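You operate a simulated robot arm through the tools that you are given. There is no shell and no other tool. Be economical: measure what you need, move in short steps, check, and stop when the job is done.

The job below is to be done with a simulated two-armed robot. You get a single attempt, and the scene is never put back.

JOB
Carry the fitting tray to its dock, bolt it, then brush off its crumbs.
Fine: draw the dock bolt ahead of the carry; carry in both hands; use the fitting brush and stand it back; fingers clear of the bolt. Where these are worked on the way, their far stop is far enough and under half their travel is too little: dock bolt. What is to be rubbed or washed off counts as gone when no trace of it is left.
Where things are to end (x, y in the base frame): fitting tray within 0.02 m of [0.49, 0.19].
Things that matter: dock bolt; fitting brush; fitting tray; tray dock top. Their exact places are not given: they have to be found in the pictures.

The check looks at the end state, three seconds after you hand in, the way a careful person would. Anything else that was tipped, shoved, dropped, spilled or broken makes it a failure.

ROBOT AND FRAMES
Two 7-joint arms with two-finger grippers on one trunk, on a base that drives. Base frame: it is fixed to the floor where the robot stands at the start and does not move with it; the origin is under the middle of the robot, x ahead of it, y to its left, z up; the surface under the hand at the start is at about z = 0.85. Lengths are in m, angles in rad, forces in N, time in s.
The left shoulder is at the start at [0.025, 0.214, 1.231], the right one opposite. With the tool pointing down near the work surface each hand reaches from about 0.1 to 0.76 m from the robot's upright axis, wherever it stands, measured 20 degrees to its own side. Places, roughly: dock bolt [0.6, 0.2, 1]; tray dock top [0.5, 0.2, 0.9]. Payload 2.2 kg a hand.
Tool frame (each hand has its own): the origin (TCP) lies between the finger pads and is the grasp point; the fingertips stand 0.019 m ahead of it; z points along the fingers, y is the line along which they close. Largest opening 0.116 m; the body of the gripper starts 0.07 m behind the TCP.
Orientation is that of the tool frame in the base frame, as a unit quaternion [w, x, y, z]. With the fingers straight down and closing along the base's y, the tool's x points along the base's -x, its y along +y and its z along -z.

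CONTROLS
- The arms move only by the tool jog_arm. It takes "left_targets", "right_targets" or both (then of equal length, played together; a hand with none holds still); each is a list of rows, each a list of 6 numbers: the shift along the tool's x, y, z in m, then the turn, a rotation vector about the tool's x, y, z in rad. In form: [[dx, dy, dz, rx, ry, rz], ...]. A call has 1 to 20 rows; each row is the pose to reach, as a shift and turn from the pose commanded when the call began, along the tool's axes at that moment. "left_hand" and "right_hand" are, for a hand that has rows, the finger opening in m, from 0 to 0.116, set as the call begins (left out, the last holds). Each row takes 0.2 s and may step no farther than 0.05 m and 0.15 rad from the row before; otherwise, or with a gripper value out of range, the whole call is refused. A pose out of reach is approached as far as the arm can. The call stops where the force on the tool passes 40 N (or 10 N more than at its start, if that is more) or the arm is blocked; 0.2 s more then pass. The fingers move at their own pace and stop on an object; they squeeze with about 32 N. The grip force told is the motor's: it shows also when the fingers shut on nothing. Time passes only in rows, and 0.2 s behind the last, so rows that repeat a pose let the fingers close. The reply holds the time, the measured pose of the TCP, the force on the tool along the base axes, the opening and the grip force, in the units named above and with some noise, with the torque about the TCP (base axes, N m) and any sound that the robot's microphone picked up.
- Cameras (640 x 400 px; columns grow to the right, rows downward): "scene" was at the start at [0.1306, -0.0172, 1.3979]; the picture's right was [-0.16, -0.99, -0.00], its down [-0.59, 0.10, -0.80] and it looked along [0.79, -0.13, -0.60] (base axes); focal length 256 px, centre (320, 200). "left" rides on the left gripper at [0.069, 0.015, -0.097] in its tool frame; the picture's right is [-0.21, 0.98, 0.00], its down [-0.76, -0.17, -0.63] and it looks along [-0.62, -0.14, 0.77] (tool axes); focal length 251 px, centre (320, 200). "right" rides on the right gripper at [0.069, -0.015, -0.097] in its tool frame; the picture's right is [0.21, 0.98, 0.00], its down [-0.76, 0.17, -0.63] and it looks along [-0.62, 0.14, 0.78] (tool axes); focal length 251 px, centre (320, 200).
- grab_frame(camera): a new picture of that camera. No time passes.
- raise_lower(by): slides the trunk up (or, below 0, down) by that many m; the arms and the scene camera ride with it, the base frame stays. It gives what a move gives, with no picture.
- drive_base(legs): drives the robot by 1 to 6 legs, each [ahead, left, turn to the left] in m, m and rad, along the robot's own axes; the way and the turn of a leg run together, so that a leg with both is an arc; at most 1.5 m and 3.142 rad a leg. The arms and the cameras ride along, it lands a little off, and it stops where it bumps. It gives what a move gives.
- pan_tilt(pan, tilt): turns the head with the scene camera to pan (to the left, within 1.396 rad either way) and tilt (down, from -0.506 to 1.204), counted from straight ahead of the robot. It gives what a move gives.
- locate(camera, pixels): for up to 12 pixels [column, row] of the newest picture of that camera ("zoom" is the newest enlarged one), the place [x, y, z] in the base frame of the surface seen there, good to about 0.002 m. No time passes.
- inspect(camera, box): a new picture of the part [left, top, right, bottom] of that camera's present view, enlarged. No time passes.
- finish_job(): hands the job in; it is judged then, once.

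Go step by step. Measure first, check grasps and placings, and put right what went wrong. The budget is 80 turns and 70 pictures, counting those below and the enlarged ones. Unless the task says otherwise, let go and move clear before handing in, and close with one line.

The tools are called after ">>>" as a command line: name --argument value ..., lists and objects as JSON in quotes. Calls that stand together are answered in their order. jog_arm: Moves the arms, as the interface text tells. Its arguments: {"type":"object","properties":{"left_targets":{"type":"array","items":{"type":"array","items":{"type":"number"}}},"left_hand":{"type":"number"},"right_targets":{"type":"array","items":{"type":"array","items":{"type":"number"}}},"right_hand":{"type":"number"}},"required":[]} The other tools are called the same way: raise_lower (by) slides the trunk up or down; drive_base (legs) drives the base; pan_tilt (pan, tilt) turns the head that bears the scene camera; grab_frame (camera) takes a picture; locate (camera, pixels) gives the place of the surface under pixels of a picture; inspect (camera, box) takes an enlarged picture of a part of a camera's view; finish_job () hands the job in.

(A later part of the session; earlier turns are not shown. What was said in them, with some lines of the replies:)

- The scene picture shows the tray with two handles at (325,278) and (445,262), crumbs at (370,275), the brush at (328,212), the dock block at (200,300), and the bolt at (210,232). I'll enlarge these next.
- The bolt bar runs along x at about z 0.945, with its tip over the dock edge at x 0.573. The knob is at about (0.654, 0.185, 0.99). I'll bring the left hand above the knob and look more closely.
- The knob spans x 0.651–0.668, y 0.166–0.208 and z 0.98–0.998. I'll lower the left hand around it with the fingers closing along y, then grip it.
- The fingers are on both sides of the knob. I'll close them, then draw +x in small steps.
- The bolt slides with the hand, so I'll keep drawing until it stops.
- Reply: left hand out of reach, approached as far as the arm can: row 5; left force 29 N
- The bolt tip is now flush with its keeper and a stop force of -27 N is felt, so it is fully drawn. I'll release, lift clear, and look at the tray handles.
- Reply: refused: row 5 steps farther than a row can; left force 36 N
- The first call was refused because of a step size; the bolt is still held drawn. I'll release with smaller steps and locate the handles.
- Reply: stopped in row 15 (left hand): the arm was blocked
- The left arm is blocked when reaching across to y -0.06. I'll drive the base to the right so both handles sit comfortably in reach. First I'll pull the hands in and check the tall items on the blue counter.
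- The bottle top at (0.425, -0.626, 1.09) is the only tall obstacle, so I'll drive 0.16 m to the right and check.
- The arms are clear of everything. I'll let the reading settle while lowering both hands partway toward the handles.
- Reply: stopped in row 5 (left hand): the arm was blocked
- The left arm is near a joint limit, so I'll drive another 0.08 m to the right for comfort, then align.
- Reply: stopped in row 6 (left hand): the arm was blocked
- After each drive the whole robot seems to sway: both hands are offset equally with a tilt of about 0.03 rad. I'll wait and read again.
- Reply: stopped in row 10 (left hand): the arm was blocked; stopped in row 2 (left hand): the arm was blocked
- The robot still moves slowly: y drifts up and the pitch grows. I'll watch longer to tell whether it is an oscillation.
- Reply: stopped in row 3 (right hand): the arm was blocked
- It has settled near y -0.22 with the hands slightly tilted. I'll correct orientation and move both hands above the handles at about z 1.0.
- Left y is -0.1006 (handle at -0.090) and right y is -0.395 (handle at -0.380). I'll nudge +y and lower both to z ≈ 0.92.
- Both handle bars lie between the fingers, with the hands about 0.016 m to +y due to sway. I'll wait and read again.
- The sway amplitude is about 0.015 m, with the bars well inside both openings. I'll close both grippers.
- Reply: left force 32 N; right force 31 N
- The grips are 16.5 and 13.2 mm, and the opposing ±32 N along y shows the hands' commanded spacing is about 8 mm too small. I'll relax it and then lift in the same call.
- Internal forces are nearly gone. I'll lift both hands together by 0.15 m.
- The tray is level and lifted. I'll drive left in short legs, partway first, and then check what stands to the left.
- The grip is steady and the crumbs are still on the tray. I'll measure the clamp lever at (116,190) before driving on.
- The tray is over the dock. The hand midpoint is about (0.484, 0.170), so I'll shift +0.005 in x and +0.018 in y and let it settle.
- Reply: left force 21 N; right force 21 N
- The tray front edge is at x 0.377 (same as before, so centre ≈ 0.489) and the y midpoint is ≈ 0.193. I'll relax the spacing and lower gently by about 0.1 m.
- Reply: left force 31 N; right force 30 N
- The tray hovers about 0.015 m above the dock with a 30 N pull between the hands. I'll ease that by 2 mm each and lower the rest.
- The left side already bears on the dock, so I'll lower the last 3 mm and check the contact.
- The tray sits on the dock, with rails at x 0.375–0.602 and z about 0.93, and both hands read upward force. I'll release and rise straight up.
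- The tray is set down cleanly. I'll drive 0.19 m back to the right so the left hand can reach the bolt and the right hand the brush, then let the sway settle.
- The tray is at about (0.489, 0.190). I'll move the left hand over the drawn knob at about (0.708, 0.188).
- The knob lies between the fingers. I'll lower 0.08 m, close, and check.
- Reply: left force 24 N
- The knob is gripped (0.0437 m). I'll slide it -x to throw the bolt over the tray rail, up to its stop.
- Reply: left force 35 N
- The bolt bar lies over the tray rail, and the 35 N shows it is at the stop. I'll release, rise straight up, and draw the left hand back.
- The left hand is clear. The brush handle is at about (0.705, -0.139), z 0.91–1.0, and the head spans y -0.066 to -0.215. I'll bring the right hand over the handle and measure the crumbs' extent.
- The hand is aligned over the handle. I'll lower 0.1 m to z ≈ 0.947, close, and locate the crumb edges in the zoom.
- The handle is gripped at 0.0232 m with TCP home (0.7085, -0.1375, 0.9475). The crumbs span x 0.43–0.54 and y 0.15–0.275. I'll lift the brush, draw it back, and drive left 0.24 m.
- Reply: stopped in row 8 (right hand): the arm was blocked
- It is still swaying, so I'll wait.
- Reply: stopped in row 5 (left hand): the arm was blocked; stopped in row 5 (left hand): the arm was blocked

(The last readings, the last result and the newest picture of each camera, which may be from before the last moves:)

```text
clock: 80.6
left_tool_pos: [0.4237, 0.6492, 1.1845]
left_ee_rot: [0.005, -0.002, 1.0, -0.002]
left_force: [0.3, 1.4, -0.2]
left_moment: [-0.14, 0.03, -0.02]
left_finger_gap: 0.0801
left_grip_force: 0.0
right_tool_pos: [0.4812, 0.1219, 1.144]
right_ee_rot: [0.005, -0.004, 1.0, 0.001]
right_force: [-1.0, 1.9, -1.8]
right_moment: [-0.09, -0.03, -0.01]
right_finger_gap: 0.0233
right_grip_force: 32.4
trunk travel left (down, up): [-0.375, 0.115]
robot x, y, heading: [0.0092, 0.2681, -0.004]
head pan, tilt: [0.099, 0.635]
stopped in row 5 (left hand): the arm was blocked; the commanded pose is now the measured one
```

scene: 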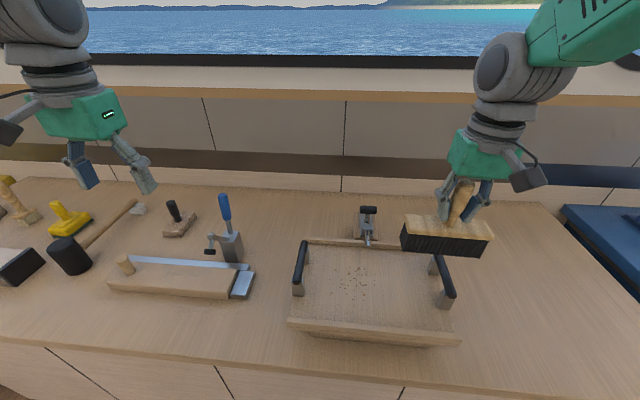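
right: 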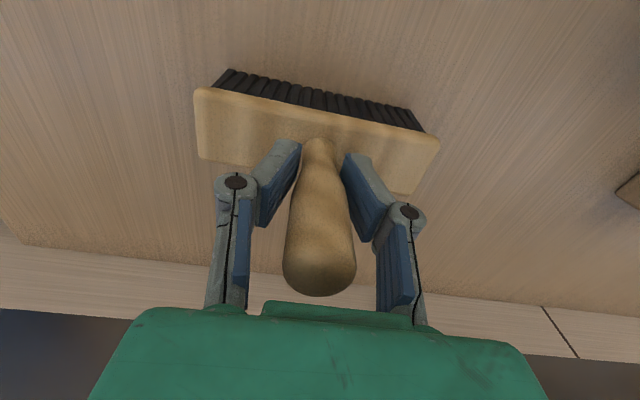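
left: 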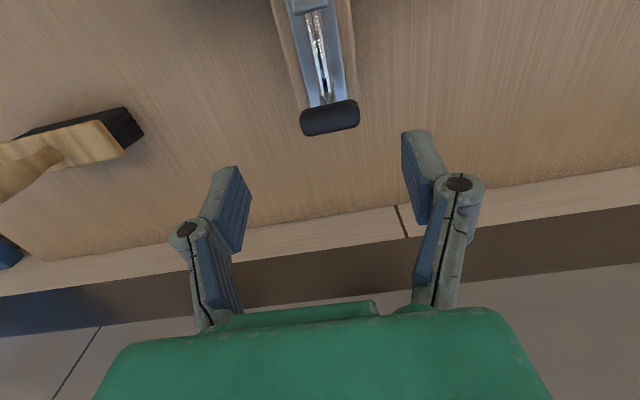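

I'll bring the left hand inward to steady the robot, and move the brush toward y ≈ 0.21.

>>> jog_arm --left_targets '[[0, -0.02, 0, 0, 0, 0], [0, -0.04, 0, 0, 0, 0], [0, -0.06, 0, 0, 0, 0], [0, -0.08, 0, 0, 0, 0], [0, -0.1, 0, 0, 0, 0], [0, -0.12, 0, 0, 0, 0], [0, -0.14, 0, 0, 0, 0], [0, -0.14, 0, 0, 0, 0], [0, -0.14, 0, 0, 0, 0], [0, -0.14, 0, 0, 0, 0], [0, -0.14, 0, 0, 0, 0]]' --right_targets '[[0, 0.012, 0, 0, 0, 0], [0, 0.025, 0, 0, 0.002, 0], [0, 0.038, 0, 0, 0.005, 0.004], [0, 0.05, 0, 0, 0.01, 0.008], [0, 0.065, 0, 0, 0.01, 0.008], [0, 0.08, 0, 0, 0.01, 0.008], [0, 0.09, 0, 0, 0.01, 0.008], [0, 0.09, 0, 0, 0.01, 0.008], [0, 0.09, 0, 0, 0.01, 0.008], [0, 0.09, 0, 0, 0.01, 0.008], [0, 0.09, 0, 0, 0.01, 0.008]]'

>>> jog_arm --right_targets '[[0, 0, 0, 0, 0, 0], [0, 0, 0, 0, 0, 0], [0, 0, 0, 0, 0, 0]]'

>>> jog_arm --right_targets '[[0, 0, 0, 0, 0, 0], [0, 0, 0, 0, 0, 0], [0, 0, 0, 0, 0, 0]]'

```text
clock: 83.2
left_tool_pos: [0.4221, 0.4764, 1.1908]
left_ee_rot: [0.006, 0.001, 1.0, 0.011]
left_force: [1.0, 0.3, 0.9]
left_moment: [0.01, 0.0, -0.02]
left_finger_gap: 0.08
left_grip_force: 0.0
right_tool_pos: [0.4791, 0.1796, 1.1418]
right_ee_rot: [0.001, 0.003, 1.0, 0.011]
right_force: [-0.9, -0.1, -1.0]
right_moment: [-0.05, 0.01, 0.04]
right_finger_gap: 0.0233
right_grip_force: 32.2
trunk travel left (down, up): [-0.375, 0.115]
robot x, y, heading: [0.0046, 0.2568, -0.002]
head pan, tilt: [0.099, 0.635]
stopped in row 11 (left hand): the arm was blocked; the commanded pose is now the measured one
```

```text
clock: 84.2
left_tool_pos: [0.4201, 0.5109, 1.1843]
left_ee_rot: [0.008, 0.0, 1.0, -0.004]
left_force: [-1.0, 1.6, -0.5]
left_moment: [-0.08, -0.04, 0.0]
left_finger_gap: 0.0802
left_grip_force: 0.0
right_tool_pos: [0.475, 0.2119, 1.1442]
right_ee_rot: [0.002, 0.004, 1.0, -0.005]
right_force: [0.0, 1.7, -2.6]
right_moment: [-0.11, 0.01, 0.02]
right_finger_gap: 0.0234
right_grip_force: 31.6
trunk travel left (down, up): [-0.375, 0.115]
robot x, y, heading: [0.0034, 0.2553, -0.001]
head pan, tilt: [0.099, 0.635]
stopped in row 3 (right hand): the arm was blocked; the commanded pose is now the measured one
```

```text
clock: 85.0
left_tool_pos: [0.4203, 0.4894, 1.1878]
left_ee_rot: [0.007, 0.0, 1.0, 0.004]
left_force: [-0.6, 1.4, 0.1]
left_moment: [0.02, -0.02, 0.01]
left_finger_gap: 0.08
left_grip_force: 0.1
right_tool_pos: [0.4756, 0.1936, 1.1445]
right_ee_rot: [0.001, 0.005, 1.0, 0.004]
right_force: [-0.3, 0.2, -1.8]
right_moment: [0.0, -0.04, 0.0]
right_finger_gap: 0.0234
right_grip_force: 31.7
trunk travel left (down, up): [-0.375, 0.115]
robot x, y, heading: [0.0059, 0.2511, -0.002]
head pan, tilt: [0.099, 0.635]
```

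The sway is shrinking. I'll position the brush above the far edge of the crumbs at (0.528, 0.212, 1.05), short of the bolt tip at x 0.572.

>>> jog_arm --right_targets '[[-0.015, 0.004, 0.02, 0, 0, 0], [-0.03, 0.008, 0.04, 0, 0, 0], [-0.045, 0.012, 0.06, 0, 0, 0], [-0.053, 0.014, 0.08, 0, 0, 0], [-0.053, 0.014, 0.095, 0, 0, 0], [-0.053, 0.014, 0.095, 0, 0, 0], [-0.053, 0.014, 0.095, 0, 0, 0], [-0.053, 0.014, 0.095, 0, 0, 0], [-0.053, 0.014, 0.095, 0, 0, 0]]'

>>> jog_arm --right_targets '[[0, 0, 0, 0, 0, 0], [0, 0, 0, 0, 0, 0], [0, 0, 0, 0, 0, 0]]'

>>> grab_frame --camera "scene"

```text
clock: 87.2
left_tool_pos: [0.4161, 0.4936, 1.1896]
left_ee_rot: [0.01, -0.001, 1.0, 0.003]
left_force: [-0.8, 0.5, -0.3]
left_moment: [0.0, -0.04, -0.02]
left_finger_gap: 0.08
left_grip_force: 0.1
right_tool_pos: [0.5298, 0.205, 1.0551]
right_ee_rot: [0.001, 0.012, 1.0, 0.011]
right_force: [-0.5, -0.8, -1.6]
right_moment: [0.01, 0.0, 0.02]
right_finger_gap: 0.0234
right_grip_force: 32.0
trunk travel left (down, up): [-0.375, 0.115]
robot x, y, heading: [0.0026, 0.2564, -0.005]
head pan, tilt: [0.099, 0.635]
stopped in row 9 (right hand): the arm was blocked; the commanded pose is now the measured one
```

```text
clock: 88.0
left_tool_pos: [0.4154, 0.5102, 1.1854]
left_ee_rot: [0.009, -0.002, 1.0, -0.003]
left_force: [-0.4, -0.1, 0.6]
left_moment: [-0.01, 0.0, 0.05]
left_finger_gap: 0.0801
left_grip_force: 0.0
right_tool_pos: [0.5285, 0.222, 1.0528]
right_ee_rot: [0.001, 0.009, 1.0, 0.005]
right_force: [-1.2, 1.8, -2.8]
right_moment: [-0.1, -0.02, -0.01]
right_finger_gap: 0.0233
right_grip_force: 32.2
trunk travel left (down, up): [-0.375, 0.115]
robot x, y, heading: [0.0058, 0.2615, -0.002]
head pan, tilt: [0.099, 0.635]
```

```text
20 pictures are left
```

scene: 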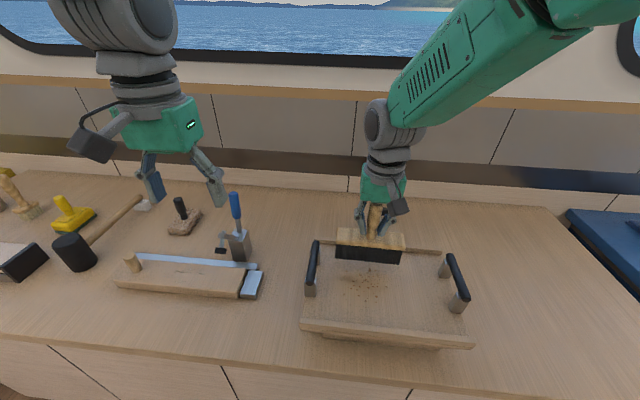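

The brush hangs behind the crumbs and short of the bolt. I'll lower it to light contact.

>>> jog_arm --right_targets '[[0, -0.003, 0.01, 0.005, 0, -0.008], [0, -0.006, 0.02, 0.01, 0, -0.018], [0, -0.007, 0.03, 0.01, 0, -0.018], [0, -0.007, 0.038, 0.01, 0, -0.018], [0, -0.007, 0.042, 0.01, 0, -0.018], [0, -0.007, 0.045, 0.01, 0, -0.018], [0, -0.007, 0.045, 0.01, 0, -0.018]]'

>>> inspect --camera "scene" --box '[290, 200, 480, 350]'

```text
clock: 89.6
left_tool_pos: [0.4165, 0.5125, 1.1852]
left_ee_rot: [0.008, -0.003, 1.0, -0.002]
left_force: [-0.3, 0.5, 0.3]
left_moment: [-0.05, -0.01, 0.02]
left_finger_gap: 0.0799
left_grip_force: 0.0
right_tool_pos: [0.5323, 0.2133, 1.0103]
right_ee_rot: [0.002, 0.005, 1.0, 0.004]
right_force: [2.1, -0.9, 3.0]
right_moment: [0.21, 0.1, 0.02]
right_finger_gap: 0.0232
right_grip_force: 31.9
trunk travel left (down, up): [-0.375, 0.115]
robot x, y, heading: [0.0062, 0.2633, -0.007]
head pan, tilt: [0.099, 0.635]
```

```text
2.67 times, centred on (385, 275) of scene
```

zoom: 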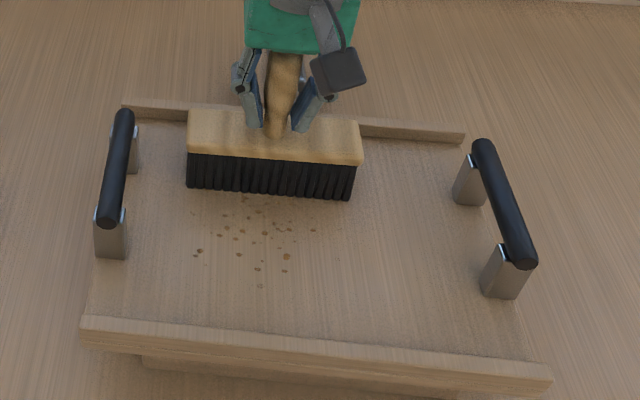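

The brush is in contact (about 4.5 N). I'll sweep toward -x and back across the crumbs twice.

>>> jog_arm --right_targets '[[0.012, 0, 0.001, 0, 0, 0], [0.024, 0, 0.001, 0, 0, 0], [0.036, 0, 0.001, 0, 0, 0], [0.048, 0, 0.001, 0, 0, 0], [0.06, 0, 0.001, 0, 0, 0], [0.072, 0, 0.001, 0, 0, 0], [0.084, 0, 0.001, 0, 0, 0], [0.096, 0, 0.001, 0, 0, 0], [0.106, 0, 0.001, 0, 0, 0], [0.106, 0, 0.001, 0, 0, 0], [0.094, 0, 0.001, 0, 0, 0], [0.082, 0, 0.001, 0, 0, 0], [0.07, 0, 0.001, 0, 0, 0], [0.058, 0, 0.001, 0, 0, 0], [0.046, 0, 0.001, 0, 0, 0], [0.034, 0, 0.001, 0, 0, 0], [0.022, 0, 0.001, 0, 0, 0], [0.01, 0, 0.001, 0, 0, 0], [0.0, 0, 0.001, 0, 0, 0]]'

>>> inspect --camera "scene" --box '[290, 200, 480, 350]'

```text
clock: 93.6
left_tool_pos: [0.4163, 0.4901, 1.1911]
left_ee_rot: [0.01, -0.001, 1.0, 0.005]
left_force: [-0.2, -0.5, 0.8]
left_moment: [0.0, 0.01, -0.03]
left_finger_gap: 0.0796
left_grip_force: 0.2
right_tool_pos: [0.5305, 0.1959, 1.005]
right_ee_rot: [0.001, 0.002, 1.0, 0.007]
right_force: [-0.4, 3.1, 3.9]
right_moment: [-0.18, 0.09, 0.0]
right_finger_gap: 0.023
right_grip_force: 32.2
trunk travel left (down, up): [-0.375, 0.115]
robot x, y, heading: [0.0076, 0.2556, -0.001]
head pan, tilt: [0.099, 0.635]
```

```text
2.67 times, centred on (385, 275) of scene
```

zoom: 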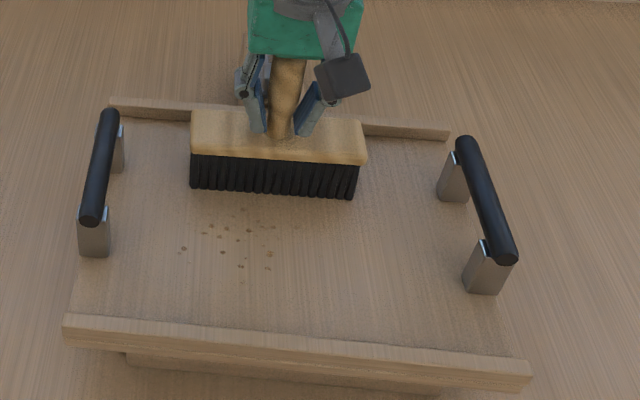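

The crumbs are fading, so rubbing works. I'll do more strokes, a little deeper, with y corrected by +0.012.

>>> jog_arm --right_targets '[[0.015, 0.008, 0.002, 0, 0, 0], [0.03, 0.012, 0.002, 0, 0, 0], [0.045, 0.012, 0.002, 0, 0, 0], [0.06, 0.012, 0.002, 0, 0, 0], [0.075, 0.012, 0.002, 0, 0, 0], [0.09, 0.012, 0.002, 0, 0, 0], [0.105, 0.012, 0.002, 0, 0, 0], [0.09, 0.012, 0.002, 0, 0, 0], [0.075, 0.012, 0.002, 0, 0, 0], [0.06, 0.012, 0.002, 0, 0, 0], [0.045, 0.012, 0.002, 0, 0, 0], [0.03, 0.012, 0.002, 0, 0, 0], [0.015, 0.012, 0.002, 0, 0, 0], [0.03, 0.012, 0.002, 0, 0, 0], [0.045, 0.012, 0.002, 0, 0, 0], [0.06, 0.012, 0.002, 0, 0, 0], [0.075, 0.012, 0.002, 0, 0, 0], [0.09, 0.012, 0.002, 0, 0, 0], [0.105, 0.012, 0.002, 0, 0, 0], [0.105, 0.012, 0.002, 0, 0, 0]]'

>>> jog_arm --right_targets '[[-0.015, 0, 0, 0, 0, 0], [-0.03, 0, 0, 0, 0, 0], [-0.045, 0, 0, 0, 0, 0], [-0.06, 0, 0, 0, 0, 0], [-0.075, 0, 0, 0, 0, 0], [-0.09, 0, 0, 0, 0, 0], [-0.1, 0, 0, 0, 0, 0], [-0.085, 0, 0, 0, 0, 0], [-0.07, 0, 0, 0, 0, 0], [-0.055, 0, 0, 0, 0, 0], [-0.04, 0, 0, 0, 0, 0], [-0.025, 0, 0, 0, 0, 0], [-0.01, 0, 0, 0, 0, 0], [-0.025, 0, 0, 0, 0, 0], [-0.04, 0, 0, 0, 0, 0], [-0.055, 0, 0, 0, 0, 0], [-0.07, 0, 0, 0, 0, 0], [-0.085, 0, 0, 0, 0, 0], [-0.1, 0, 0, 0, 0, 0]]'

>>> inspect --camera "scene" --box '[290, 200, 480, 350]'

```text
clock: 97.8
left_tool_pos: [0.4159, 0.4929, 1.1902]
left_ee_rot: [0.01, -0.001, 1.0, 0.004]
left_force: [-0.3, -0.8, 0.1]
left_moment: [0.0, 0.03, 0.01]
left_finger_gap: 0.0798
left_grip_force: 0.1
right_tool_pos: [0.4347, 0.2044, 1.0141]
right_ee_rot: [-0.002, 0.024, 0.999, 0.03]
right_force: [-0.9, -0.5, -0.9]
right_moment: [0.0, 0.03, 0.0]
right_finger_gap: 0.0228
right_grip_force: 32.3
trunk travel left (down, up): [-0.375, 0.115]
robot x, y, heading: [0.0079, 0.2588, -0.005]
head pan, tilt: [0.099, 0.635]
```

```text
clock: 101.8
left_tool_pos: [0.4173, 0.4917, 1.1889]
left_ee_rot: [0.008, -0.001, 1.0, 0.004]
left_force: [-0.5, -0.4, 1.1]
left_moment: [-0.02, 0.02, -0.04]
left_finger_gap: 0.0799
left_grip_force: 0.0
right_tool_pos: [0.5295, 0.206, 1.0084]
right_ee_rot: [0.0, 0.009, 1.0, 0.014]
right_force: [-0.2, -0.1, -2.4]
right_moment: [0.0, -0.01, 0.05]
right_finger_gap: 0.0225
right_grip_force: 31.2
trunk travel left (down, up): [-0.375, 0.115]
robot x, y, heading: [0.0035, 0.2552, -0.002]
head pan, tilt: [0.099, 0.635]
```

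```text
2.67 times, centred on (385, 275) of scene
```

zoom: 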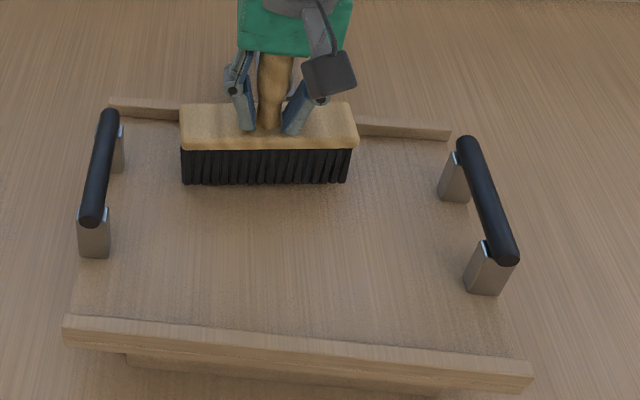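

The front area looks clean. I'll lift the brush and move it aside toward -y to check beneath.

>>> jog_arm --right_targets '[[0, 0, -0.03, 0, 0, 0], [0, 0, -0.07, 0, 0, 0], [0, 0, -0.11, 0, 0, 0], [0, -0.03, -0.12, 0, 0, 0], [0, -0.07, -0.12, 0, 0, 0], [0, -0.11, -0.12, 0.01, 0, -0.01], [0, -0.15, -0.12, 0.02, 0, -0.016], [0, -0.18, -0.12, 0.02, 0, -0.016], [0, -0.18, -0.12, 0.02, 0, -0.016], [0, -0.18, -0.12, 0.02, 0, -0.016]]'

>>> inspect --camera "scene" --box '[300, 200, 440, 320]'

>>> grab_frame --camera "scene"

```text
clock: 104.0
left_tool_pos: [0.4161, 0.4911, 1.1904]
left_ee_rot: [0.01, -0.001, 1.0, 0.005]
left_force: [-0.6, 0.7, 0.3]
left_moment: [-0.02, 0.04, 0.0]
left_finger_gap: 0.0801
left_grip_force: 0.1
right_tool_pos: [0.5241, 0.0286, 1.1231]
right_ee_rot: [0.001, -0.005, 1.0, -0.002]
right_force: [0.0, -0.4, -1.7]
right_moment: [-0.01, -0.01, 0.03]
right_finger_gap: 0.0225
right_grip_force: 31.7
trunk travel left (down, up): [-0.375, 0.115]
robot x, y, heading: [0.0018, 0.2591, -0.006]
head pan, tilt: [0.099, 0.635]
```

```text
3.33 times, centred on (370, 260) of scene
```

zoom: 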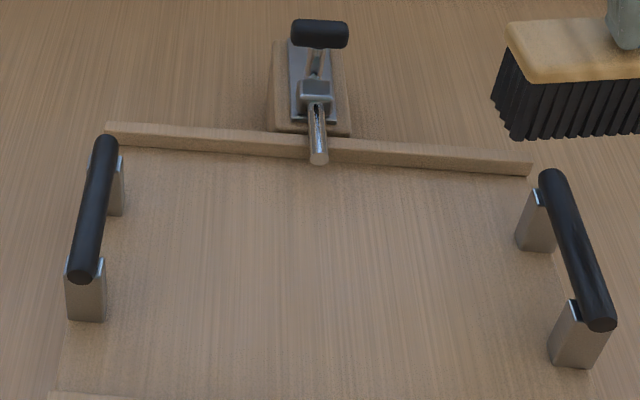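

```text
15 pictures are left
```

scene: 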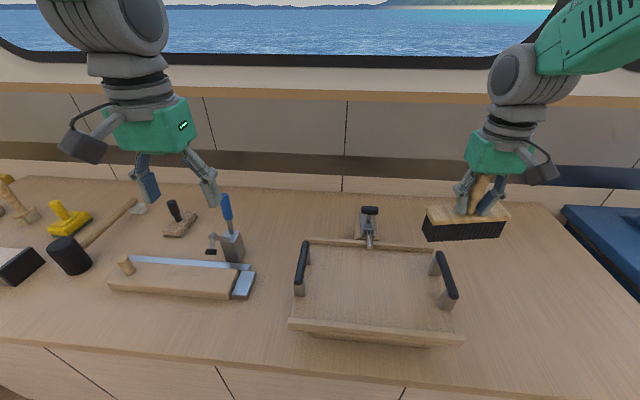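

The tray looks clean and the bolt is still thrown. I'll do one closer inspection for faint traces and check where things are.

>>> inspect --camera "scene" --box '[315, 245, 411, 305]'

>>> locate --camera "scene" --pixels '[[289, 325], [463, 340], [305, 240], [300, 268], [448, 277], [370, 245], [369, 212], [464, 215], [427, 235], [503, 232], [426, 240], [502, 238]]'

```text
6.67 times, centred on (363, 275) of scene
```

zoom: 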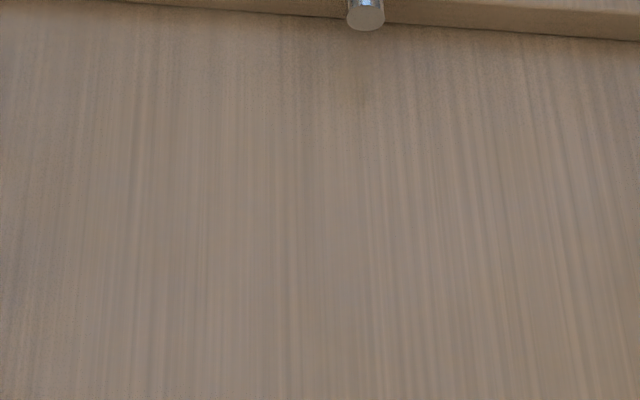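

```text
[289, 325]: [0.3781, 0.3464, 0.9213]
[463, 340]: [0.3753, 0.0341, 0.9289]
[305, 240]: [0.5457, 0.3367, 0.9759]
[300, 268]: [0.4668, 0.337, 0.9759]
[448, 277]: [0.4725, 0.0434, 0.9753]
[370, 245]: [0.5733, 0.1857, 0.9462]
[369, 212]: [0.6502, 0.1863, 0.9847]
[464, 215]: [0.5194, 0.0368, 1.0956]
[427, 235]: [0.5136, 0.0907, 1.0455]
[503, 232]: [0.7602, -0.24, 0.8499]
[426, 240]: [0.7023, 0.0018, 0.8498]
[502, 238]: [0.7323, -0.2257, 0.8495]
```

The crumbs are gone, the bolt tip is at x 0.573 and the tray is still centred at (0.489, 0.19). I'll drive back 0.24 m to the right to stand the brush.

>>> drive_base --legs '[[0, -0.08, 0], [0, -0.08, 0], [0, -0.08, 0]]'

>>> jog_arm --left_targets '[[0, 0, 0, 0, 0, 0], [0, 0, 0, 0, 0, 0], [0, 0, 0, 0, 0, 0], [0, 0, 0, 0, 0, 0], [0, 0, 0, 0, 0, 0], [0, 0, 0, 0, 0, 0], [0, 0, 0, 0, 0, 0], [0, 0, 0, 0, 0, 0], [0, 0, 0, 0, 0, 0], [0, 0, 0, 0, 0, 0]]'

>>> jog_arm --right_targets '[[0, 0, 0, 0, 0, 0], [0, 0, 0, 0, 0, 0], [0, 0, 0, 0, 0, 0], [0, 0, 0, 0, 0, 0], [0, 0, 0, 0, 0, 0]]'

>>> grab_frame --camera "right"

```text
clock: 106.4
left_tool_pos: [0.4176, 0.2264, 1.1953]
left_ee_rot: [0.01, 0.001, 1.0, 0.015]
left_force: [0.6, 0.2, -0.4]
left_moment: [0.08, 0.02, 0.01]
left_finger_gap: 0.0798
left_grip_force: 0.0
right_tool_pos: [0.5233, -0.2372, 1.1171]
right_ee_rot: [0.0, -0.003, 1.0, 0.009]
right_force: [-0.7, -1.4, -1.3]
right_moment: [0.13, 0.01, 0.0]
right_finger_gap: 0.0224
right_grip_force: 32.2
trunk travel left (down, up): [-0.375, 0.115]
robot x, y, heading: [0.0083, 0.016, -0.007]
head pan, tilt: [0.099, 0.635]
```

```text
clock: 108.8
left_tool_pos: [0.4091, 0.2502, 1.1934]
left_ee_rot: [0.012, -0.001, 1.0, 0.008]
left_force: [-0.3, -1.3, -0.1]
left_moment: [0.06, -0.04, -0.01]
left_finger_gap: 0.08
left_grip_force: 0.1
right_tool_pos: [0.5178, -0.2144, 1.1242]
right_ee_rot: [0.004, -0.004, 1.0, 0.0]
right_force: [-0.7, 0.2, -1.9]
right_moment: [0.07, 0.01, 0.0]
right_finger_gap: 0.0227
right_grip_force: 32.1
trunk travel left (down, up): [-0.375, 0.115]
robot x, y, heading: [0.0031, 0.0188, 0.001]
head pan, tilt: [0.099, 0.635]
stopped in row 10 (left hand): the arm was blocked; the commanded pose is now the measured one
```

```text
clock: 110.0
left_tool_pos: [0.4092, 0.2404, 1.1937]
left_ee_rot: [0.013, 0.001, 1.0, 0.012]
left_force: [-0.7, -0.5, -0.5]
left_moment: [0.04, 0.0, 0.02]
left_finger_gap: 0.0801
left_grip_force: 0.0
right_tool_pos: [0.5188, -0.2241, 1.1216]
right_ee_rot: [0.004, -0.003, 1.0, 0.003]
right_force: [0.1, -1.0, -1.3]
right_moment: [0.05, 0.0, -0.04]
right_finger_gap: 0.0227
right_grip_force: 31.6
trunk travel left (down, up): [-0.375, 0.115]
robot x, y, heading: [0.0087, 0.0194, -0.005]
head pan, tilt: [0.099, 0.635]
```

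```text
13 pictures are left
```

right: 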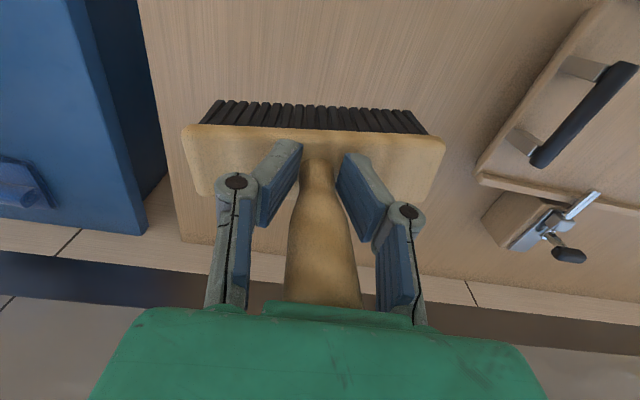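

The brush has pitched a little in the grip: more of its bristle face is visible. I'll measure the head's top plane and the handle.

>>> locate --camera "right" --pixels '[[220, 132], [215, 175], [420, 143], [415, 185], [316, 140], [319, 165], [322, 220], [324, 280], [250, 110], [380, 115], [220, 104], [410, 112]]'

>>> inspect --camera "scene" --box '[340, 150, 520, 290]'

```text
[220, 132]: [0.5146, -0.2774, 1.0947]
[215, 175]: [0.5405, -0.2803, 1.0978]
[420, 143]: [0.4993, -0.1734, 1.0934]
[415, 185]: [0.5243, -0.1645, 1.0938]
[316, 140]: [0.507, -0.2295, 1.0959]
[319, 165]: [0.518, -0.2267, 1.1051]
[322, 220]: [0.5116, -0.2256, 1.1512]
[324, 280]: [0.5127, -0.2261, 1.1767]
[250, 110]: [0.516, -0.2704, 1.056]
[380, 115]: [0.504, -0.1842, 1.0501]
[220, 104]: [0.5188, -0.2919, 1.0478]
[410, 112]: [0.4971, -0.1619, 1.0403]
```

```text
2.86 times, centred on (430, 220) of scene
```

zoom: 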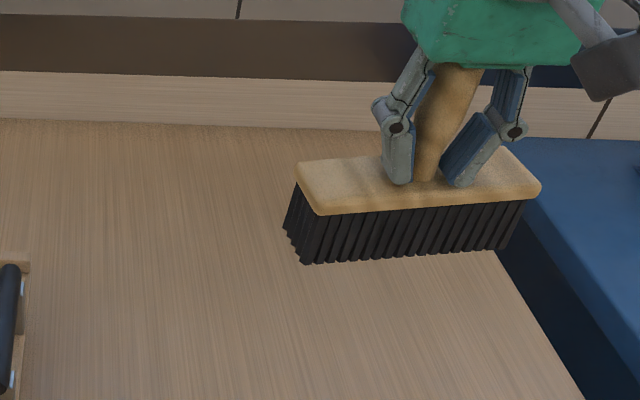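

The head is level to about 0.05 rad, yawed by about 0.15 rad, and has slid up ≈ 0.013 m in the grip, so the bristle base is ≈ 0.085 m under the TCP. I'll undo the yaw and move it over its old spot (0.7085, -0.1375).

>>> jog_arm --right_targets '[[-0.03, 0.015, 0, 0, 0.01, 0.03], [-0.065, 0.03, 0, 0, 0.02, 0.06], [-0.1, 0.045, 0, 0, 0.03, 0.09], [-0.135, 0.06, 0, 0, 0.03, 0.12], [-0.165, 0.075, 0.01, 0, 0.03, 0.12], [-0.19, 0.085, 0.03, 0, 0.03, 0.12], [-0.19, 0.085, 0.06, 0, 0.03, 0.12], [-0.19, 0.085, 0.09, 0, 0.03, 0.12], [-0.19, 0.085, 0.12, 0, 0.03, 0.12], [-0.19, 0.085, 0.12, 0, 0.03, 0.12], [-0.19, 0.085, 0.12, 0, 0.03, 0.12], [-0.19, 0.085, 0.12, 0, 0.03, 0.12], [-0.19, 0.085, 0.12, 0, 0.03, 0.12]]'

>>> jog_arm --right_targets '[[0, 0, 0, 0, 0, 0], [0, 0, 0, 0, 0, 0], [0, 0, 0, 0, 0, 0]]'

>>> grab_frame --camera "right"

>>> inspect --camera "scene" --box '[340, 160, 460, 250]'

```text
clock: 112.8
left_tool_pos: [0.41, 0.262, 1.1909]
left_ee_rot: [0.012, -0.001, 1.0, 0.002]
left_force: [-0.5, 0.0, 0.9]
left_moment: [0.01, 0.01, 0.0]
left_finger_gap: 0.0799
left_grip_force: 0.0
right_tool_pos: [0.7094, -0.1124, 1.0057]
right_ee_rot: [-0.011, 0.054, 0.998, -0.004]
right_force: [-0.1, 1.2, -1.6]
right_moment: [-0.05, 0.0, -0.04]
right_finger_gap: 0.0227
right_grip_force: 32.1
right hand out of reach, approached as far as the arm can: row 6
trunk travel left (down, up): [-0.375, 0.115]
robot x, y, heading: [0.0094, 0.0212, -0.002]
head pan, tilt: [0.099, 0.635]
```

```text
clock: 113.6
left_tool_pos: [0.4108, 0.2452, 1.1943]
left_ee_rot: [0.012, 0.0, 1.0, 0.009]
left_force: [-0.4, -0.8, -0.1]
left_moment: [0.06, 0.03, -0.01]
left_finger_gap: 0.0798
left_grip_force: 0.0
right_tool_pos: [0.7082, -0.1294, 1.0039]
right_ee_rot: [-0.011, 0.056, 0.998, 0.002]
right_force: [-0.9, -0.9, -0.9]
right_moment: [0.07, -0.03, -0.02]
right_finger_gap: 0.0224
right_grip_force: 32.3
trunk travel left (down, up): [-0.375, 0.115]
robot x, y, heading: [0.0058, 0.0214, -0.006]
head pan, tilt: [0.099, 0.635]
```

```text
11 pictures are left
```

right: 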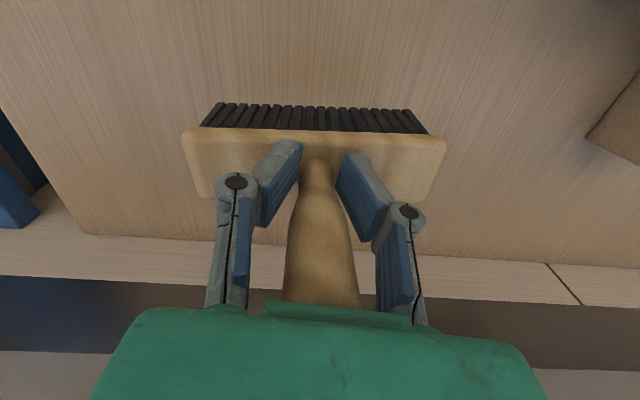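

```text
4.44 times, centred on (400, 205) of scene
```

zoom: 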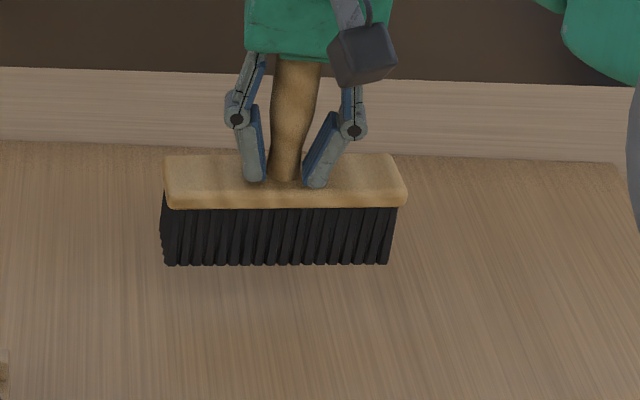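

The brush is over its place and looks upright. I'll check its level before lowering.

>>> locate --camera "right" --pixels '[[225, 133], [215, 178], [415, 138], [415, 180], [208, 125], [424, 132]]'

>>> locate --camera "zoom" --pixels '[[175, 262], [280, 262], [385, 262], [175, 200], [395, 200], [185, 165], [385, 165]]'

>>> jog_arm --right_targets '[[0, -0.002, 0.015, 0, 0, 0], [0, -0.004, 0.03, 0, 0, 0], [0, -0.004, 0.045, 0, 0, 0], [0, -0.004, 0.054, 0, 0, 0], [0, -0.004, 0.054, 0, 0, 0], [0, -0.004, 0.054, 0, 0, 0], [0, -0.004, 0.054, 0, 0, 0]]'

```text
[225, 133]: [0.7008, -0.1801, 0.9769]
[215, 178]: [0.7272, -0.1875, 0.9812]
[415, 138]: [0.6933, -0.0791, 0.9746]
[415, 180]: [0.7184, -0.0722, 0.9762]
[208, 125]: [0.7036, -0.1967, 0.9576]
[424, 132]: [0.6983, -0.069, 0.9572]
```

```text
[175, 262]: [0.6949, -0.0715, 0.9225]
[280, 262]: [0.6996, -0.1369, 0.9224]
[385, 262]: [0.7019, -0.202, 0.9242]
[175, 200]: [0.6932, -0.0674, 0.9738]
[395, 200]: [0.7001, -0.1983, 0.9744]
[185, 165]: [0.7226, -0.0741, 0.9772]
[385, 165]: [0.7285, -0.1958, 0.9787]
```

```text
clock: 115.2
left_tool_pos: [0.4088, 0.2319, 1.1965]
left_ee_rot: [0.012, 0.001, 1.0, 0.014]
left_force: [-0.3, -0.3, 0.5]
left_moment: [0.07, 0.0, -0.03]
left_finger_gap: 0.0802
left_grip_force: 0.1
right_tool_pos: [0.709, -0.1465, 0.9467]
right_ee_rot: [-0.013, 0.057, 0.998, 0.004]
right_force: [0.0, -1.0, -0.8]
right_moment: [0.05, -0.02, -0.06]
right_finger_gap: 0.0228
right_grip_force: 32.1
trunk travel left (down, up): [-0.375, 0.115]
robot x, y, heading: [0.0033, 0.0139, -0.004]
head pan, tilt: [0.099, 0.635]
```

The head is nearly level with its base about 0.0815 m below the TCP. I'll add a slight levelling turn and lower slowly to contact.

>>> jog_arm --right_targets '[[0, 0.002, 0.004, 0, 0.015, 0], [0, 0.004, 0.008, 0, 0.03, 0], [0, 0.004, 0.011, 0, 0.03, 0], [0, 0.004, 0.014, 0, 0.03, 0], [0, 0.004, 0.016, 0, 0.03, 0], [0, 0.004, 0.016, 0, 0.03, 0], [0, 0.004, 0.016, 0, 0.03, 0]]'

>>> inspect --camera "scene" --box '[340, 160, 460, 250]'

>>> locate --camera "zoom" --pixels '[[180, 280], [280, 285], [380, 285], [180, 310], [380, 310], [280, 265], [280, 200]]'

```text
clock: 116.8
left_tool_pos: [0.4104, 0.2544, 1.1924]
left_ee_rot: [0.012, -0.002, 1.0, 0.006]
left_force: [0.4, 0.0, -1.0]
left_moment: [0.02, 0.0, 0.02]
left_finger_gap: 0.08
left_grip_force: 0.1
right_tool_pos: [0.7022, -0.1261, 0.9377]
right_ee_rot: [-0.028, 0.054, 0.998, -0.001]
right_force: [0.5, -0.9, -1.8]
right_moment: [0.03, 0.04, -0.01]
right_finger_gap: 0.0222
right_grip_force: 31.9
right hand out of reach, approached as far as the arm can: row 1, 2, 3, 4, 5, 6, 7
trunk travel left (down, up): [-0.375, 0.115]
robot x, y, heading: [0.0064, 0.0219, -0.003]
head pan, tilt: [0.099, 0.635]
```

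```text
4.44 times, centred on (400, 205) of scene
```

zoom: 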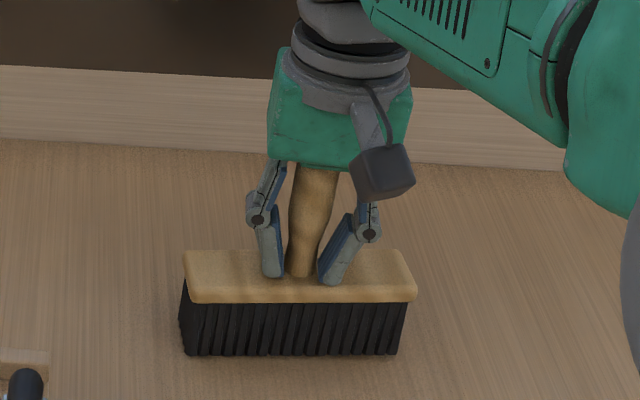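

```text
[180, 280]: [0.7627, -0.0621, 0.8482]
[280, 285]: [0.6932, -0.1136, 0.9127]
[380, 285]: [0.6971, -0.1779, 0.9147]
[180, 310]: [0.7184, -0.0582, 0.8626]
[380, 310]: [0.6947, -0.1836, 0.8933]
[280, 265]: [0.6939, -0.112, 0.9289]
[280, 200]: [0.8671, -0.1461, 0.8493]
```

The arm is at its reach limit there (x 0.702). I'll ease back a few millimetres in x and continue down about 0.01 m to contact.

>>> jog_arm --right_targets '[[0.004, -0.002, 0.003, 0, -0.01, 0], [0.004, -0.003, 0.006, 0, -0.02, 0], [0.004, -0.003, 0.008, 0, -0.02, 0], [0.004, -0.003, 0.01, 0, -0.02, 0], [0.004, -0.003, 0.012, 0, -0.02, 0], [0.004, -0.003, 0.012, 0, -0.02, 0], [0.004, -0.003, 0.012, 0, -0.02, 0]]'

>>> inspect --camera "scene" --box '[340, 160, 460, 250]'

>>> locate --camera "zoom" --pixels '[[190, 350], [280, 350], [380, 350], [200, 345], [380, 335], [280, 275], [280, 300]]'

```text
clock: 118.4
left_tool_pos: [0.4068, 0.2704, 1.1899]
left_ee_rot: [0.012, -0.002, 1.0, 0.0]
left_force: [1.0, -0.8, 0.3]
left_moment: [0.0, -0.02, -0.01]
left_finger_gap: 0.0802
left_grip_force: 0.1
right_tool_pos: [0.6928, -0.1135, 0.9299]
right_ee_rot: [-0.014, 0.055, 0.998, -0.007]
right_force: [0.0, 0.3, 25.1]
right_moment: [-0.12, -0.69, -0.22]
right_finger_gap: 0.0216
right_grip_force: 32.1
trunk travel left (down, up): [-0.375, 0.115]
robot x, y, heading: [0.0072, 0.0255, -0.001]
head pan, tilt: [0.099, 0.635]
```

```text
4.44 times, centred on (400, 205) of scene
```

zoom: 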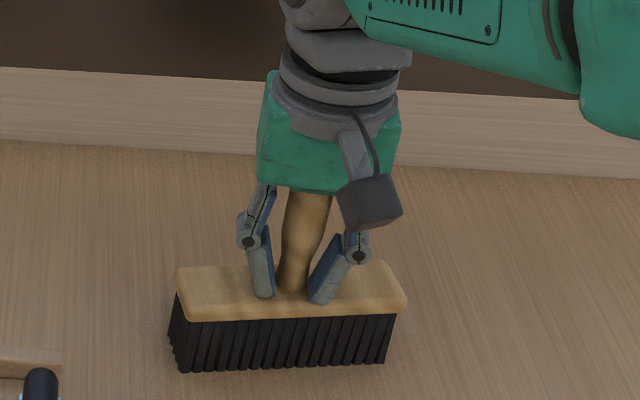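

```text
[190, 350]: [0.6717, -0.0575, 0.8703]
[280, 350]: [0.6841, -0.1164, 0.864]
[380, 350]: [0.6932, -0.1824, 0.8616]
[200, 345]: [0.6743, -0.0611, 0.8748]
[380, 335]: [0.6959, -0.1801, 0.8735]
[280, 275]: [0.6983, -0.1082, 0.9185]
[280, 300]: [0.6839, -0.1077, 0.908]
```

The brush touches down (25 N) but at (0.693, -0.113), which is 0.03 m off home because of sway and the reach limit. I'll lift it slightly and lower the trunk 0.06 m for better reach.

>>> jog_arm --right_targets '[[0, 0, -0.02, 0, 0, 0], [0, 0, -0.05, 0, 0, 0], [0, 0, -0.09, 0, 0, 0], [0, 0, -0.09, 0, 0, 0]]'

>>> raise_lower --by -0.06

>>> jog_arm --right_targets '[[0, 0, 0, 0, 0, 0], [0, 0, 0, 0, 0, 0], [0, 0, 0, 0, 0, 0], [0, 0, 0, 0, 0, 0], [0, 0, 0, 0, 0, 0], [0, 0, 0, 0, 0, 0], [0, 0, 0, 0, 0, 0], [0, 0, 0, 0, 0, 0]]'

>>> grab_frame --camera "right"

>>> locate --camera "right" --pixels '[[225, 135], [215, 178], [415, 140], [415, 180], [210, 127], [424, 134], [319, 145], [322, 220]]'

```text
clock: 119.4
left_tool_pos: [0.4111, 0.2637, 1.1913]
left_ee_rot: [0.011, 0.0, 1.0, 0.002]
left_force: [0.2, 0.5, -0.4]
left_moment: [-0.02, -0.02, 0.02]
left_finger_gap: 0.0798
left_grip_force: 0.0
right_tool_pos: [0.6984, -0.122, 1.0172]
right_ee_rot: [-0.017, 0.055, 0.998, -0.005]
right_force: [1.3, 0.4, -2.1]
right_moment: [-0.03, 0.02, 0.0]
right_finger_gap: 0.0215
right_grip_force: 32.3
trunk travel left (down, up): [-0.375, 0.115]
robot x, y, heading: [0.0012, 0.0215, -0.0]
head pan, tilt: [0.099, 0.635]
```

```text
clock: 120.4
left_tool_pos: [0.4103, 0.2562, 1.1332]
left_ee_rot: [0.013, -0.001, 1.0, 0.005]
left_force: [0.5, -0.3, -0.4]
left_moment: [0.02, 0.0, -0.04]
left_finger_gap: 0.0802
left_grip_force: 0.0
right_tool_pos: [0.6971, -0.1289, 0.9582]
right_ee_rot: [-0.017, 0.055, 0.998, -0.002]
right_force: [-0.4, -0.7, -1.6]
right_moment: [0.01, -0.03, 0.03]
right_finger_gap: 0.0213
right_grip_force: 32.1
trunk travel left (down, up): [-0.315, 0.175]
robot x, y, heading: [0.0064, 0.0198, 0.001]
head pan, tilt: [0.099, 0.635]
```

```text
clock: 122.2
left_tool_pos: [0.4098, 0.2578, 1.1322]
left_ee_rot: [0.012, -0.001, 1.0, 0.004]
left_force: [0.4, 0.0, -0.6]
left_moment: [0.0, 0.03, 0.0]
left_finger_gap: 0.0798
left_grip_force: 0.1
right_tool_pos: [0.6965, -0.1261, 0.9584]
right_ee_rot: [-0.016, 0.056, 0.998, -0.002]
right_force: [-0.2, 0.0, -2.3]
right_moment: [-0.01, -0.02, 0.01]
right_finger_gap: 0.0213
right_grip_force: 31.8
trunk travel left (down, up): [-0.315, 0.175]
robot x, y, heading: [0.0041, 0.0216, 0.001]
head pan, tilt: [0.099, 0.635]
```

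```text
7 pictures are left
```

right: 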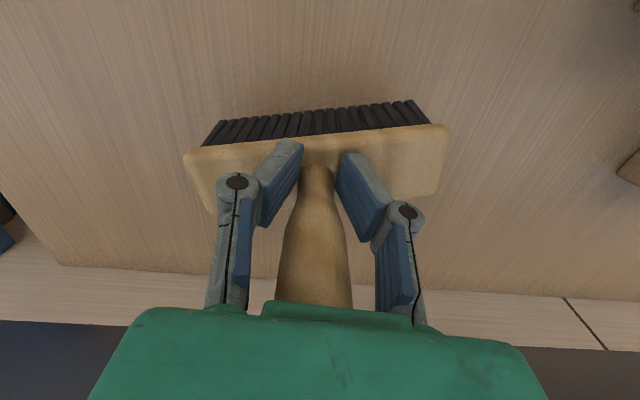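

```text
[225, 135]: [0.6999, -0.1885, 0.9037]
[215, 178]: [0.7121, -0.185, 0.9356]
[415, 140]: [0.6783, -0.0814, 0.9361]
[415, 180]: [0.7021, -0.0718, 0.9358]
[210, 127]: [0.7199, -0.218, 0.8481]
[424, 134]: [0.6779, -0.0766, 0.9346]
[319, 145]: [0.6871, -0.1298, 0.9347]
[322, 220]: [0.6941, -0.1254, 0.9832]
```

The sway has settled, and the head is level (top z 0.936 throughout) with only about 0.17 rad of yaw left. I'll undo the yaw, shift (+0.004, -0.011), and lower about 0.027 m.

>>> jog_arm --right_targets '[[-0.001, -0.003, 0, 0, 0, 0.04], [-0.002, -0.006, 0, 0, 0, 0.08], [-0.003, -0.009, 0, 0, 0, 0.12], [-0.003, -0.011, 0, 0, 0, 0.15], [-0.003, -0.011, 0.006, 0, 0, 0.15], [-0.003, -0.011, 0.012, 0, 0, 0.15], [-0.003, -0.011, 0.018, 0, 0, 0.15], [-0.003, -0.011, 0.022, 0, 0, 0.15], [-0.003, -0.011, 0.022, 0, 0, 0.15], [-0.003, -0.011, 0.022, 0, 0, 0.15], [-0.003, -0.011, 0.022, 0, 0, 0.15]]'

>>> jog_arm --right_targets '[[0, 0, 0, 0, 0, 0], [0, 0, 0, 0, 0, 0], [0, 0, 0, 0, 0, 0]]'

>>> inspect --camera "scene" --box '[340, 140, 460, 230]'

```text
clock: 124.6
left_tool_pos: [0.4093, 0.2602, 1.1316]
left_ee_rot: [0.012, 0.0, 1.0, 0.004]
left_force: [0.0, -1.2, 0.3]
left_moment: [0.01, 0.03, 0.03]
left_finger_gap: 0.0799
left_grip_force: 0.1
right_tool_pos: [0.6979, -0.1379, 0.9361]
right_ee_rot: [-0.016, 0.129, 0.991, -0.004]
right_force: [0.4, -0.3, -1.7]
right_moment: [-0.02, 0.01, 0.02]
right_finger_gap: 0.0215
right_grip_force: 31.9
trunk travel left (down, up): [-0.315, 0.175]
robot x, y, heading: [0.0055, 0.0238, -0.003]
head pan, tilt: [0.099, 0.635]
```

```text
clock: 125.4
left_tool_pos: [0.4088, 0.2602, 1.1332]
left_ee_rot: [0.012, -0.002, 1.0, 0.004]
left_force: [0.8, 0.2, 0.5]
left_moment: [-0.03, -0.02, -0.02]
left_finger_gap: 0.0797
left_grip_force: 0.3
right_tool_pos: [0.6979, -0.1368, 0.9357]
right_ee_rot: [-0.016, 0.13, 0.991, -0.004]
right_force: [-0.2, -0.5, -1.5]
right_moment: [0.0, 0.03, 0.03]
right_finger_gap: 0.0214
right_grip_force: 31.9
trunk travel left (down, up): [-0.315, 0.175]
robot x, y, heading: [0.0051, 0.0219, -0.007]
head pan, tilt: [0.099, 0.635]
```

```text
4.44 times, centred on (400, 185) of scene
```

zoom: 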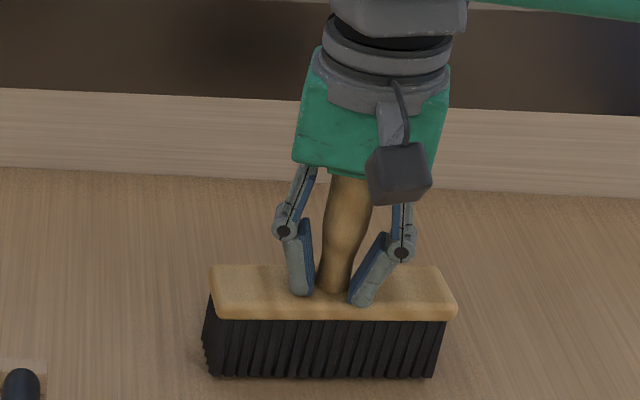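

Steady at (0.698, -0.137). I'll lower the last few millimetres in small steps until the force rises.

>>> jog_arm --right_targets '[[-0.006, 0, 0.002, 0, 0, 0], [-0.008, 0, 0.004, 0, 0, 0], [-0.008, 0, 0.006, 0, 0, 0], [-0.008, 0, 0.006, 0, 0, 0]]'

>>> locate --camera "zoom" --pixels '[[220, 372], [320, 372], [425, 372], [230, 290], [430, 290], [230, 310], [430, 310]]'

```text
clock: 126.4
left_tool_pos: [0.4084, 0.2603, 1.1311]
left_ee_rot: [0.012, -0.001, 1.0, 0.003]
left_force: [-0.1, 0.5, 0.2]
left_moment: [0.0, 0.0, -0.04]
left_finger_gap: 0.0801
left_grip_force: 0.0
right_tool_pos: [0.7073, -0.1388, 0.9305]
right_ee_rot: [-0.017, 0.129, 0.991, -0.004]
right_force: [0.6, -0.5, 1.6]
right_moment: [0.11, -0.04, 0.04]
right_finger_gap: 0.0211
right_grip_force: 31.9
trunk travel left (down, up): [-0.315, 0.175]
robot x, y, heading: [0.0063, 0.0214, -0.002]
head pan, tilt: [0.099, 0.635]
```

```text
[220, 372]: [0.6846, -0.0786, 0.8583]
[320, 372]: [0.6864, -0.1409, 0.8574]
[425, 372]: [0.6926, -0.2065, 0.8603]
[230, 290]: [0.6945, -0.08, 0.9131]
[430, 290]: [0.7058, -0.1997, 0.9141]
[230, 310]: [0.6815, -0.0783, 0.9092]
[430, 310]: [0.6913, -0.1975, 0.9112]
```

Contact is felt, with the bristle base at z ≈ 0.85. I'll settle 1 mm more, open, wait, and rise straight up.

>>> jog_arm --right_targets '[[0, 0, 0.001, 0, 0, 0], [0, 0, 0.001, 0, 0, 0]]'

>>> jog_arm --right_targets '[[0, 0, 0, 0, 0, 0], [0, 0, 0, 0, 0, 0], [0, 0, 0, 0, 0, 0], [0, 0, -0.02, 0, 0, 0], [0, 0, -0.05, 0, 0, 0], [0, 0, -0.09, 0, 0, 0], [0, 0, -0.13, 0, 0, 0], [0, 0, -0.15, 0, 0, 0], [0.03, 0, -0.16, 0, 0, 0], [0.07, 0, -0.16, 0, 0, 0], [0.11, 0, -0.16, 0, 0, 0], [0.15, 0, -0.16, 0, 0, 0], [0.15, 0, -0.16, 0, 0, 0]]' --right_hand 0.07

>>> grab_frame --camera "scene"

```text
clock: 127.0
left_tool_pos: [0.4072, 0.2596, 1.1313]
left_ee_rot: [0.012, -0.001, 1.0, 0.003]
left_force: [0.3, 0.2, 0.4]
left_moment: [0.0, 0.0, 0.0]
left_finger_gap: 0.0797
left_grip_force: 0.0
right_tool_pos: [0.7063, -0.1388, 0.9292]
right_ee_rot: [-0.014, 0.129, 0.992, -0.004]
right_force: [0.5, -1.0, 8.9]
right_moment: [0.04, 0.08, -0.13]
right_finger_gap: 0.0217
right_grip_force: 31.7
trunk travel left (down, up): [-0.315, 0.175]
robot x, y, heading: [0.0055, 0.024, -0.007]
head pan, tilt: [0.099, 0.635]
```

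```text
clock: 129.8
left_tool_pos: [0.41, 0.2611, 1.1309]
left_ee_rot: [0.011, -0.001, 1.0, 0.003]
left_force: [0.0, -0.8, 0.0]
left_moment: [0.02, 0.0, 0.03]
left_finger_gap: 0.08
left_grip_force: 0.1
right_tool_pos: [0.6787, -0.0718, 1.1136]
right_ee_rot: [-0.017, 0.13, 0.991, -0.005]
right_force: [0.1, -0.1, 0.6]
right_moment: [0.01, 0.01, 0.02]
right_finger_gap: 0.0698
right_grip_force: 0.1
right hand out of reach, approached as far as the arm can: row 7, 8, 9, 10, 11, 12, 13
trunk travel left (down, up): [-0.315, 0.175]
robot x, y, heading: [0.0057, 0.0223, -0.006]
head pan, tilt: [0.099, 0.635]
```

```text
5 pictures are left
```

scene: 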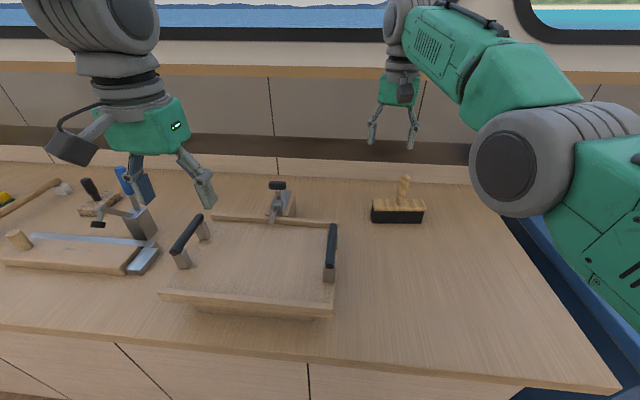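

The brush stands upright at about (398,205) and the hands are off it. I'll verify positions of the brush, bolt and tray.

>>> inspect --camera "scene" --box '[150, 160, 450, 330]'

>>> locate --camera "scene" --pixels '[[403, 182], [402, 195], [375, 220], [422, 220], [372, 203], [424, 204], [160, 294], [332, 314], [185, 235], [331, 245], [271, 219], [277, 186]]'

```text
2.13 times, centred on (300, 245) of scene
```

zoom: 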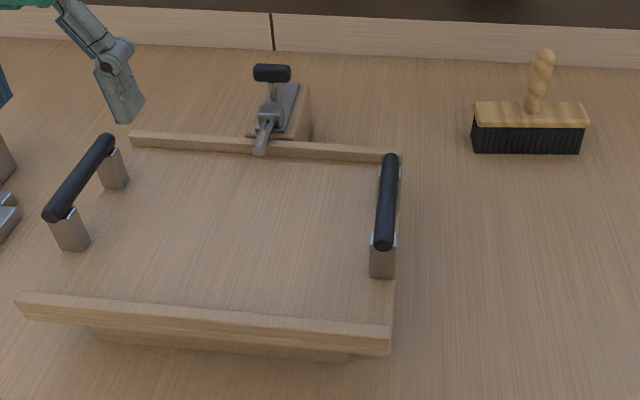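

```text
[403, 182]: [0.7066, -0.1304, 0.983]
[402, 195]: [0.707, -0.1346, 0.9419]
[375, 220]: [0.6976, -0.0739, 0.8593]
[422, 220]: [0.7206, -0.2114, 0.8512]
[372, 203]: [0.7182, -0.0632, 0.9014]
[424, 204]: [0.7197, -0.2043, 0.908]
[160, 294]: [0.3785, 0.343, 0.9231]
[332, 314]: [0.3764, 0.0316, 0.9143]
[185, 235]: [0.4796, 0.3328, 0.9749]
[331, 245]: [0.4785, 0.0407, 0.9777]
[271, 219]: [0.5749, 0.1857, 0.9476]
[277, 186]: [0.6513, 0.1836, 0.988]
```

The brush is upright at its old spot, the bolt is thrown over the rail (tip x 0.575), the tray is clean at about (0.489, 0.188), and both hands are clear. I'm handing in.

>>> finish_job

```text
The job is handed in.
```

I drew the bolt, then carried the tray to its dock in both hands at about (0.489, 0.188). I bolted it, brushed off all the crumbs, and stood the brush back upright where it was.
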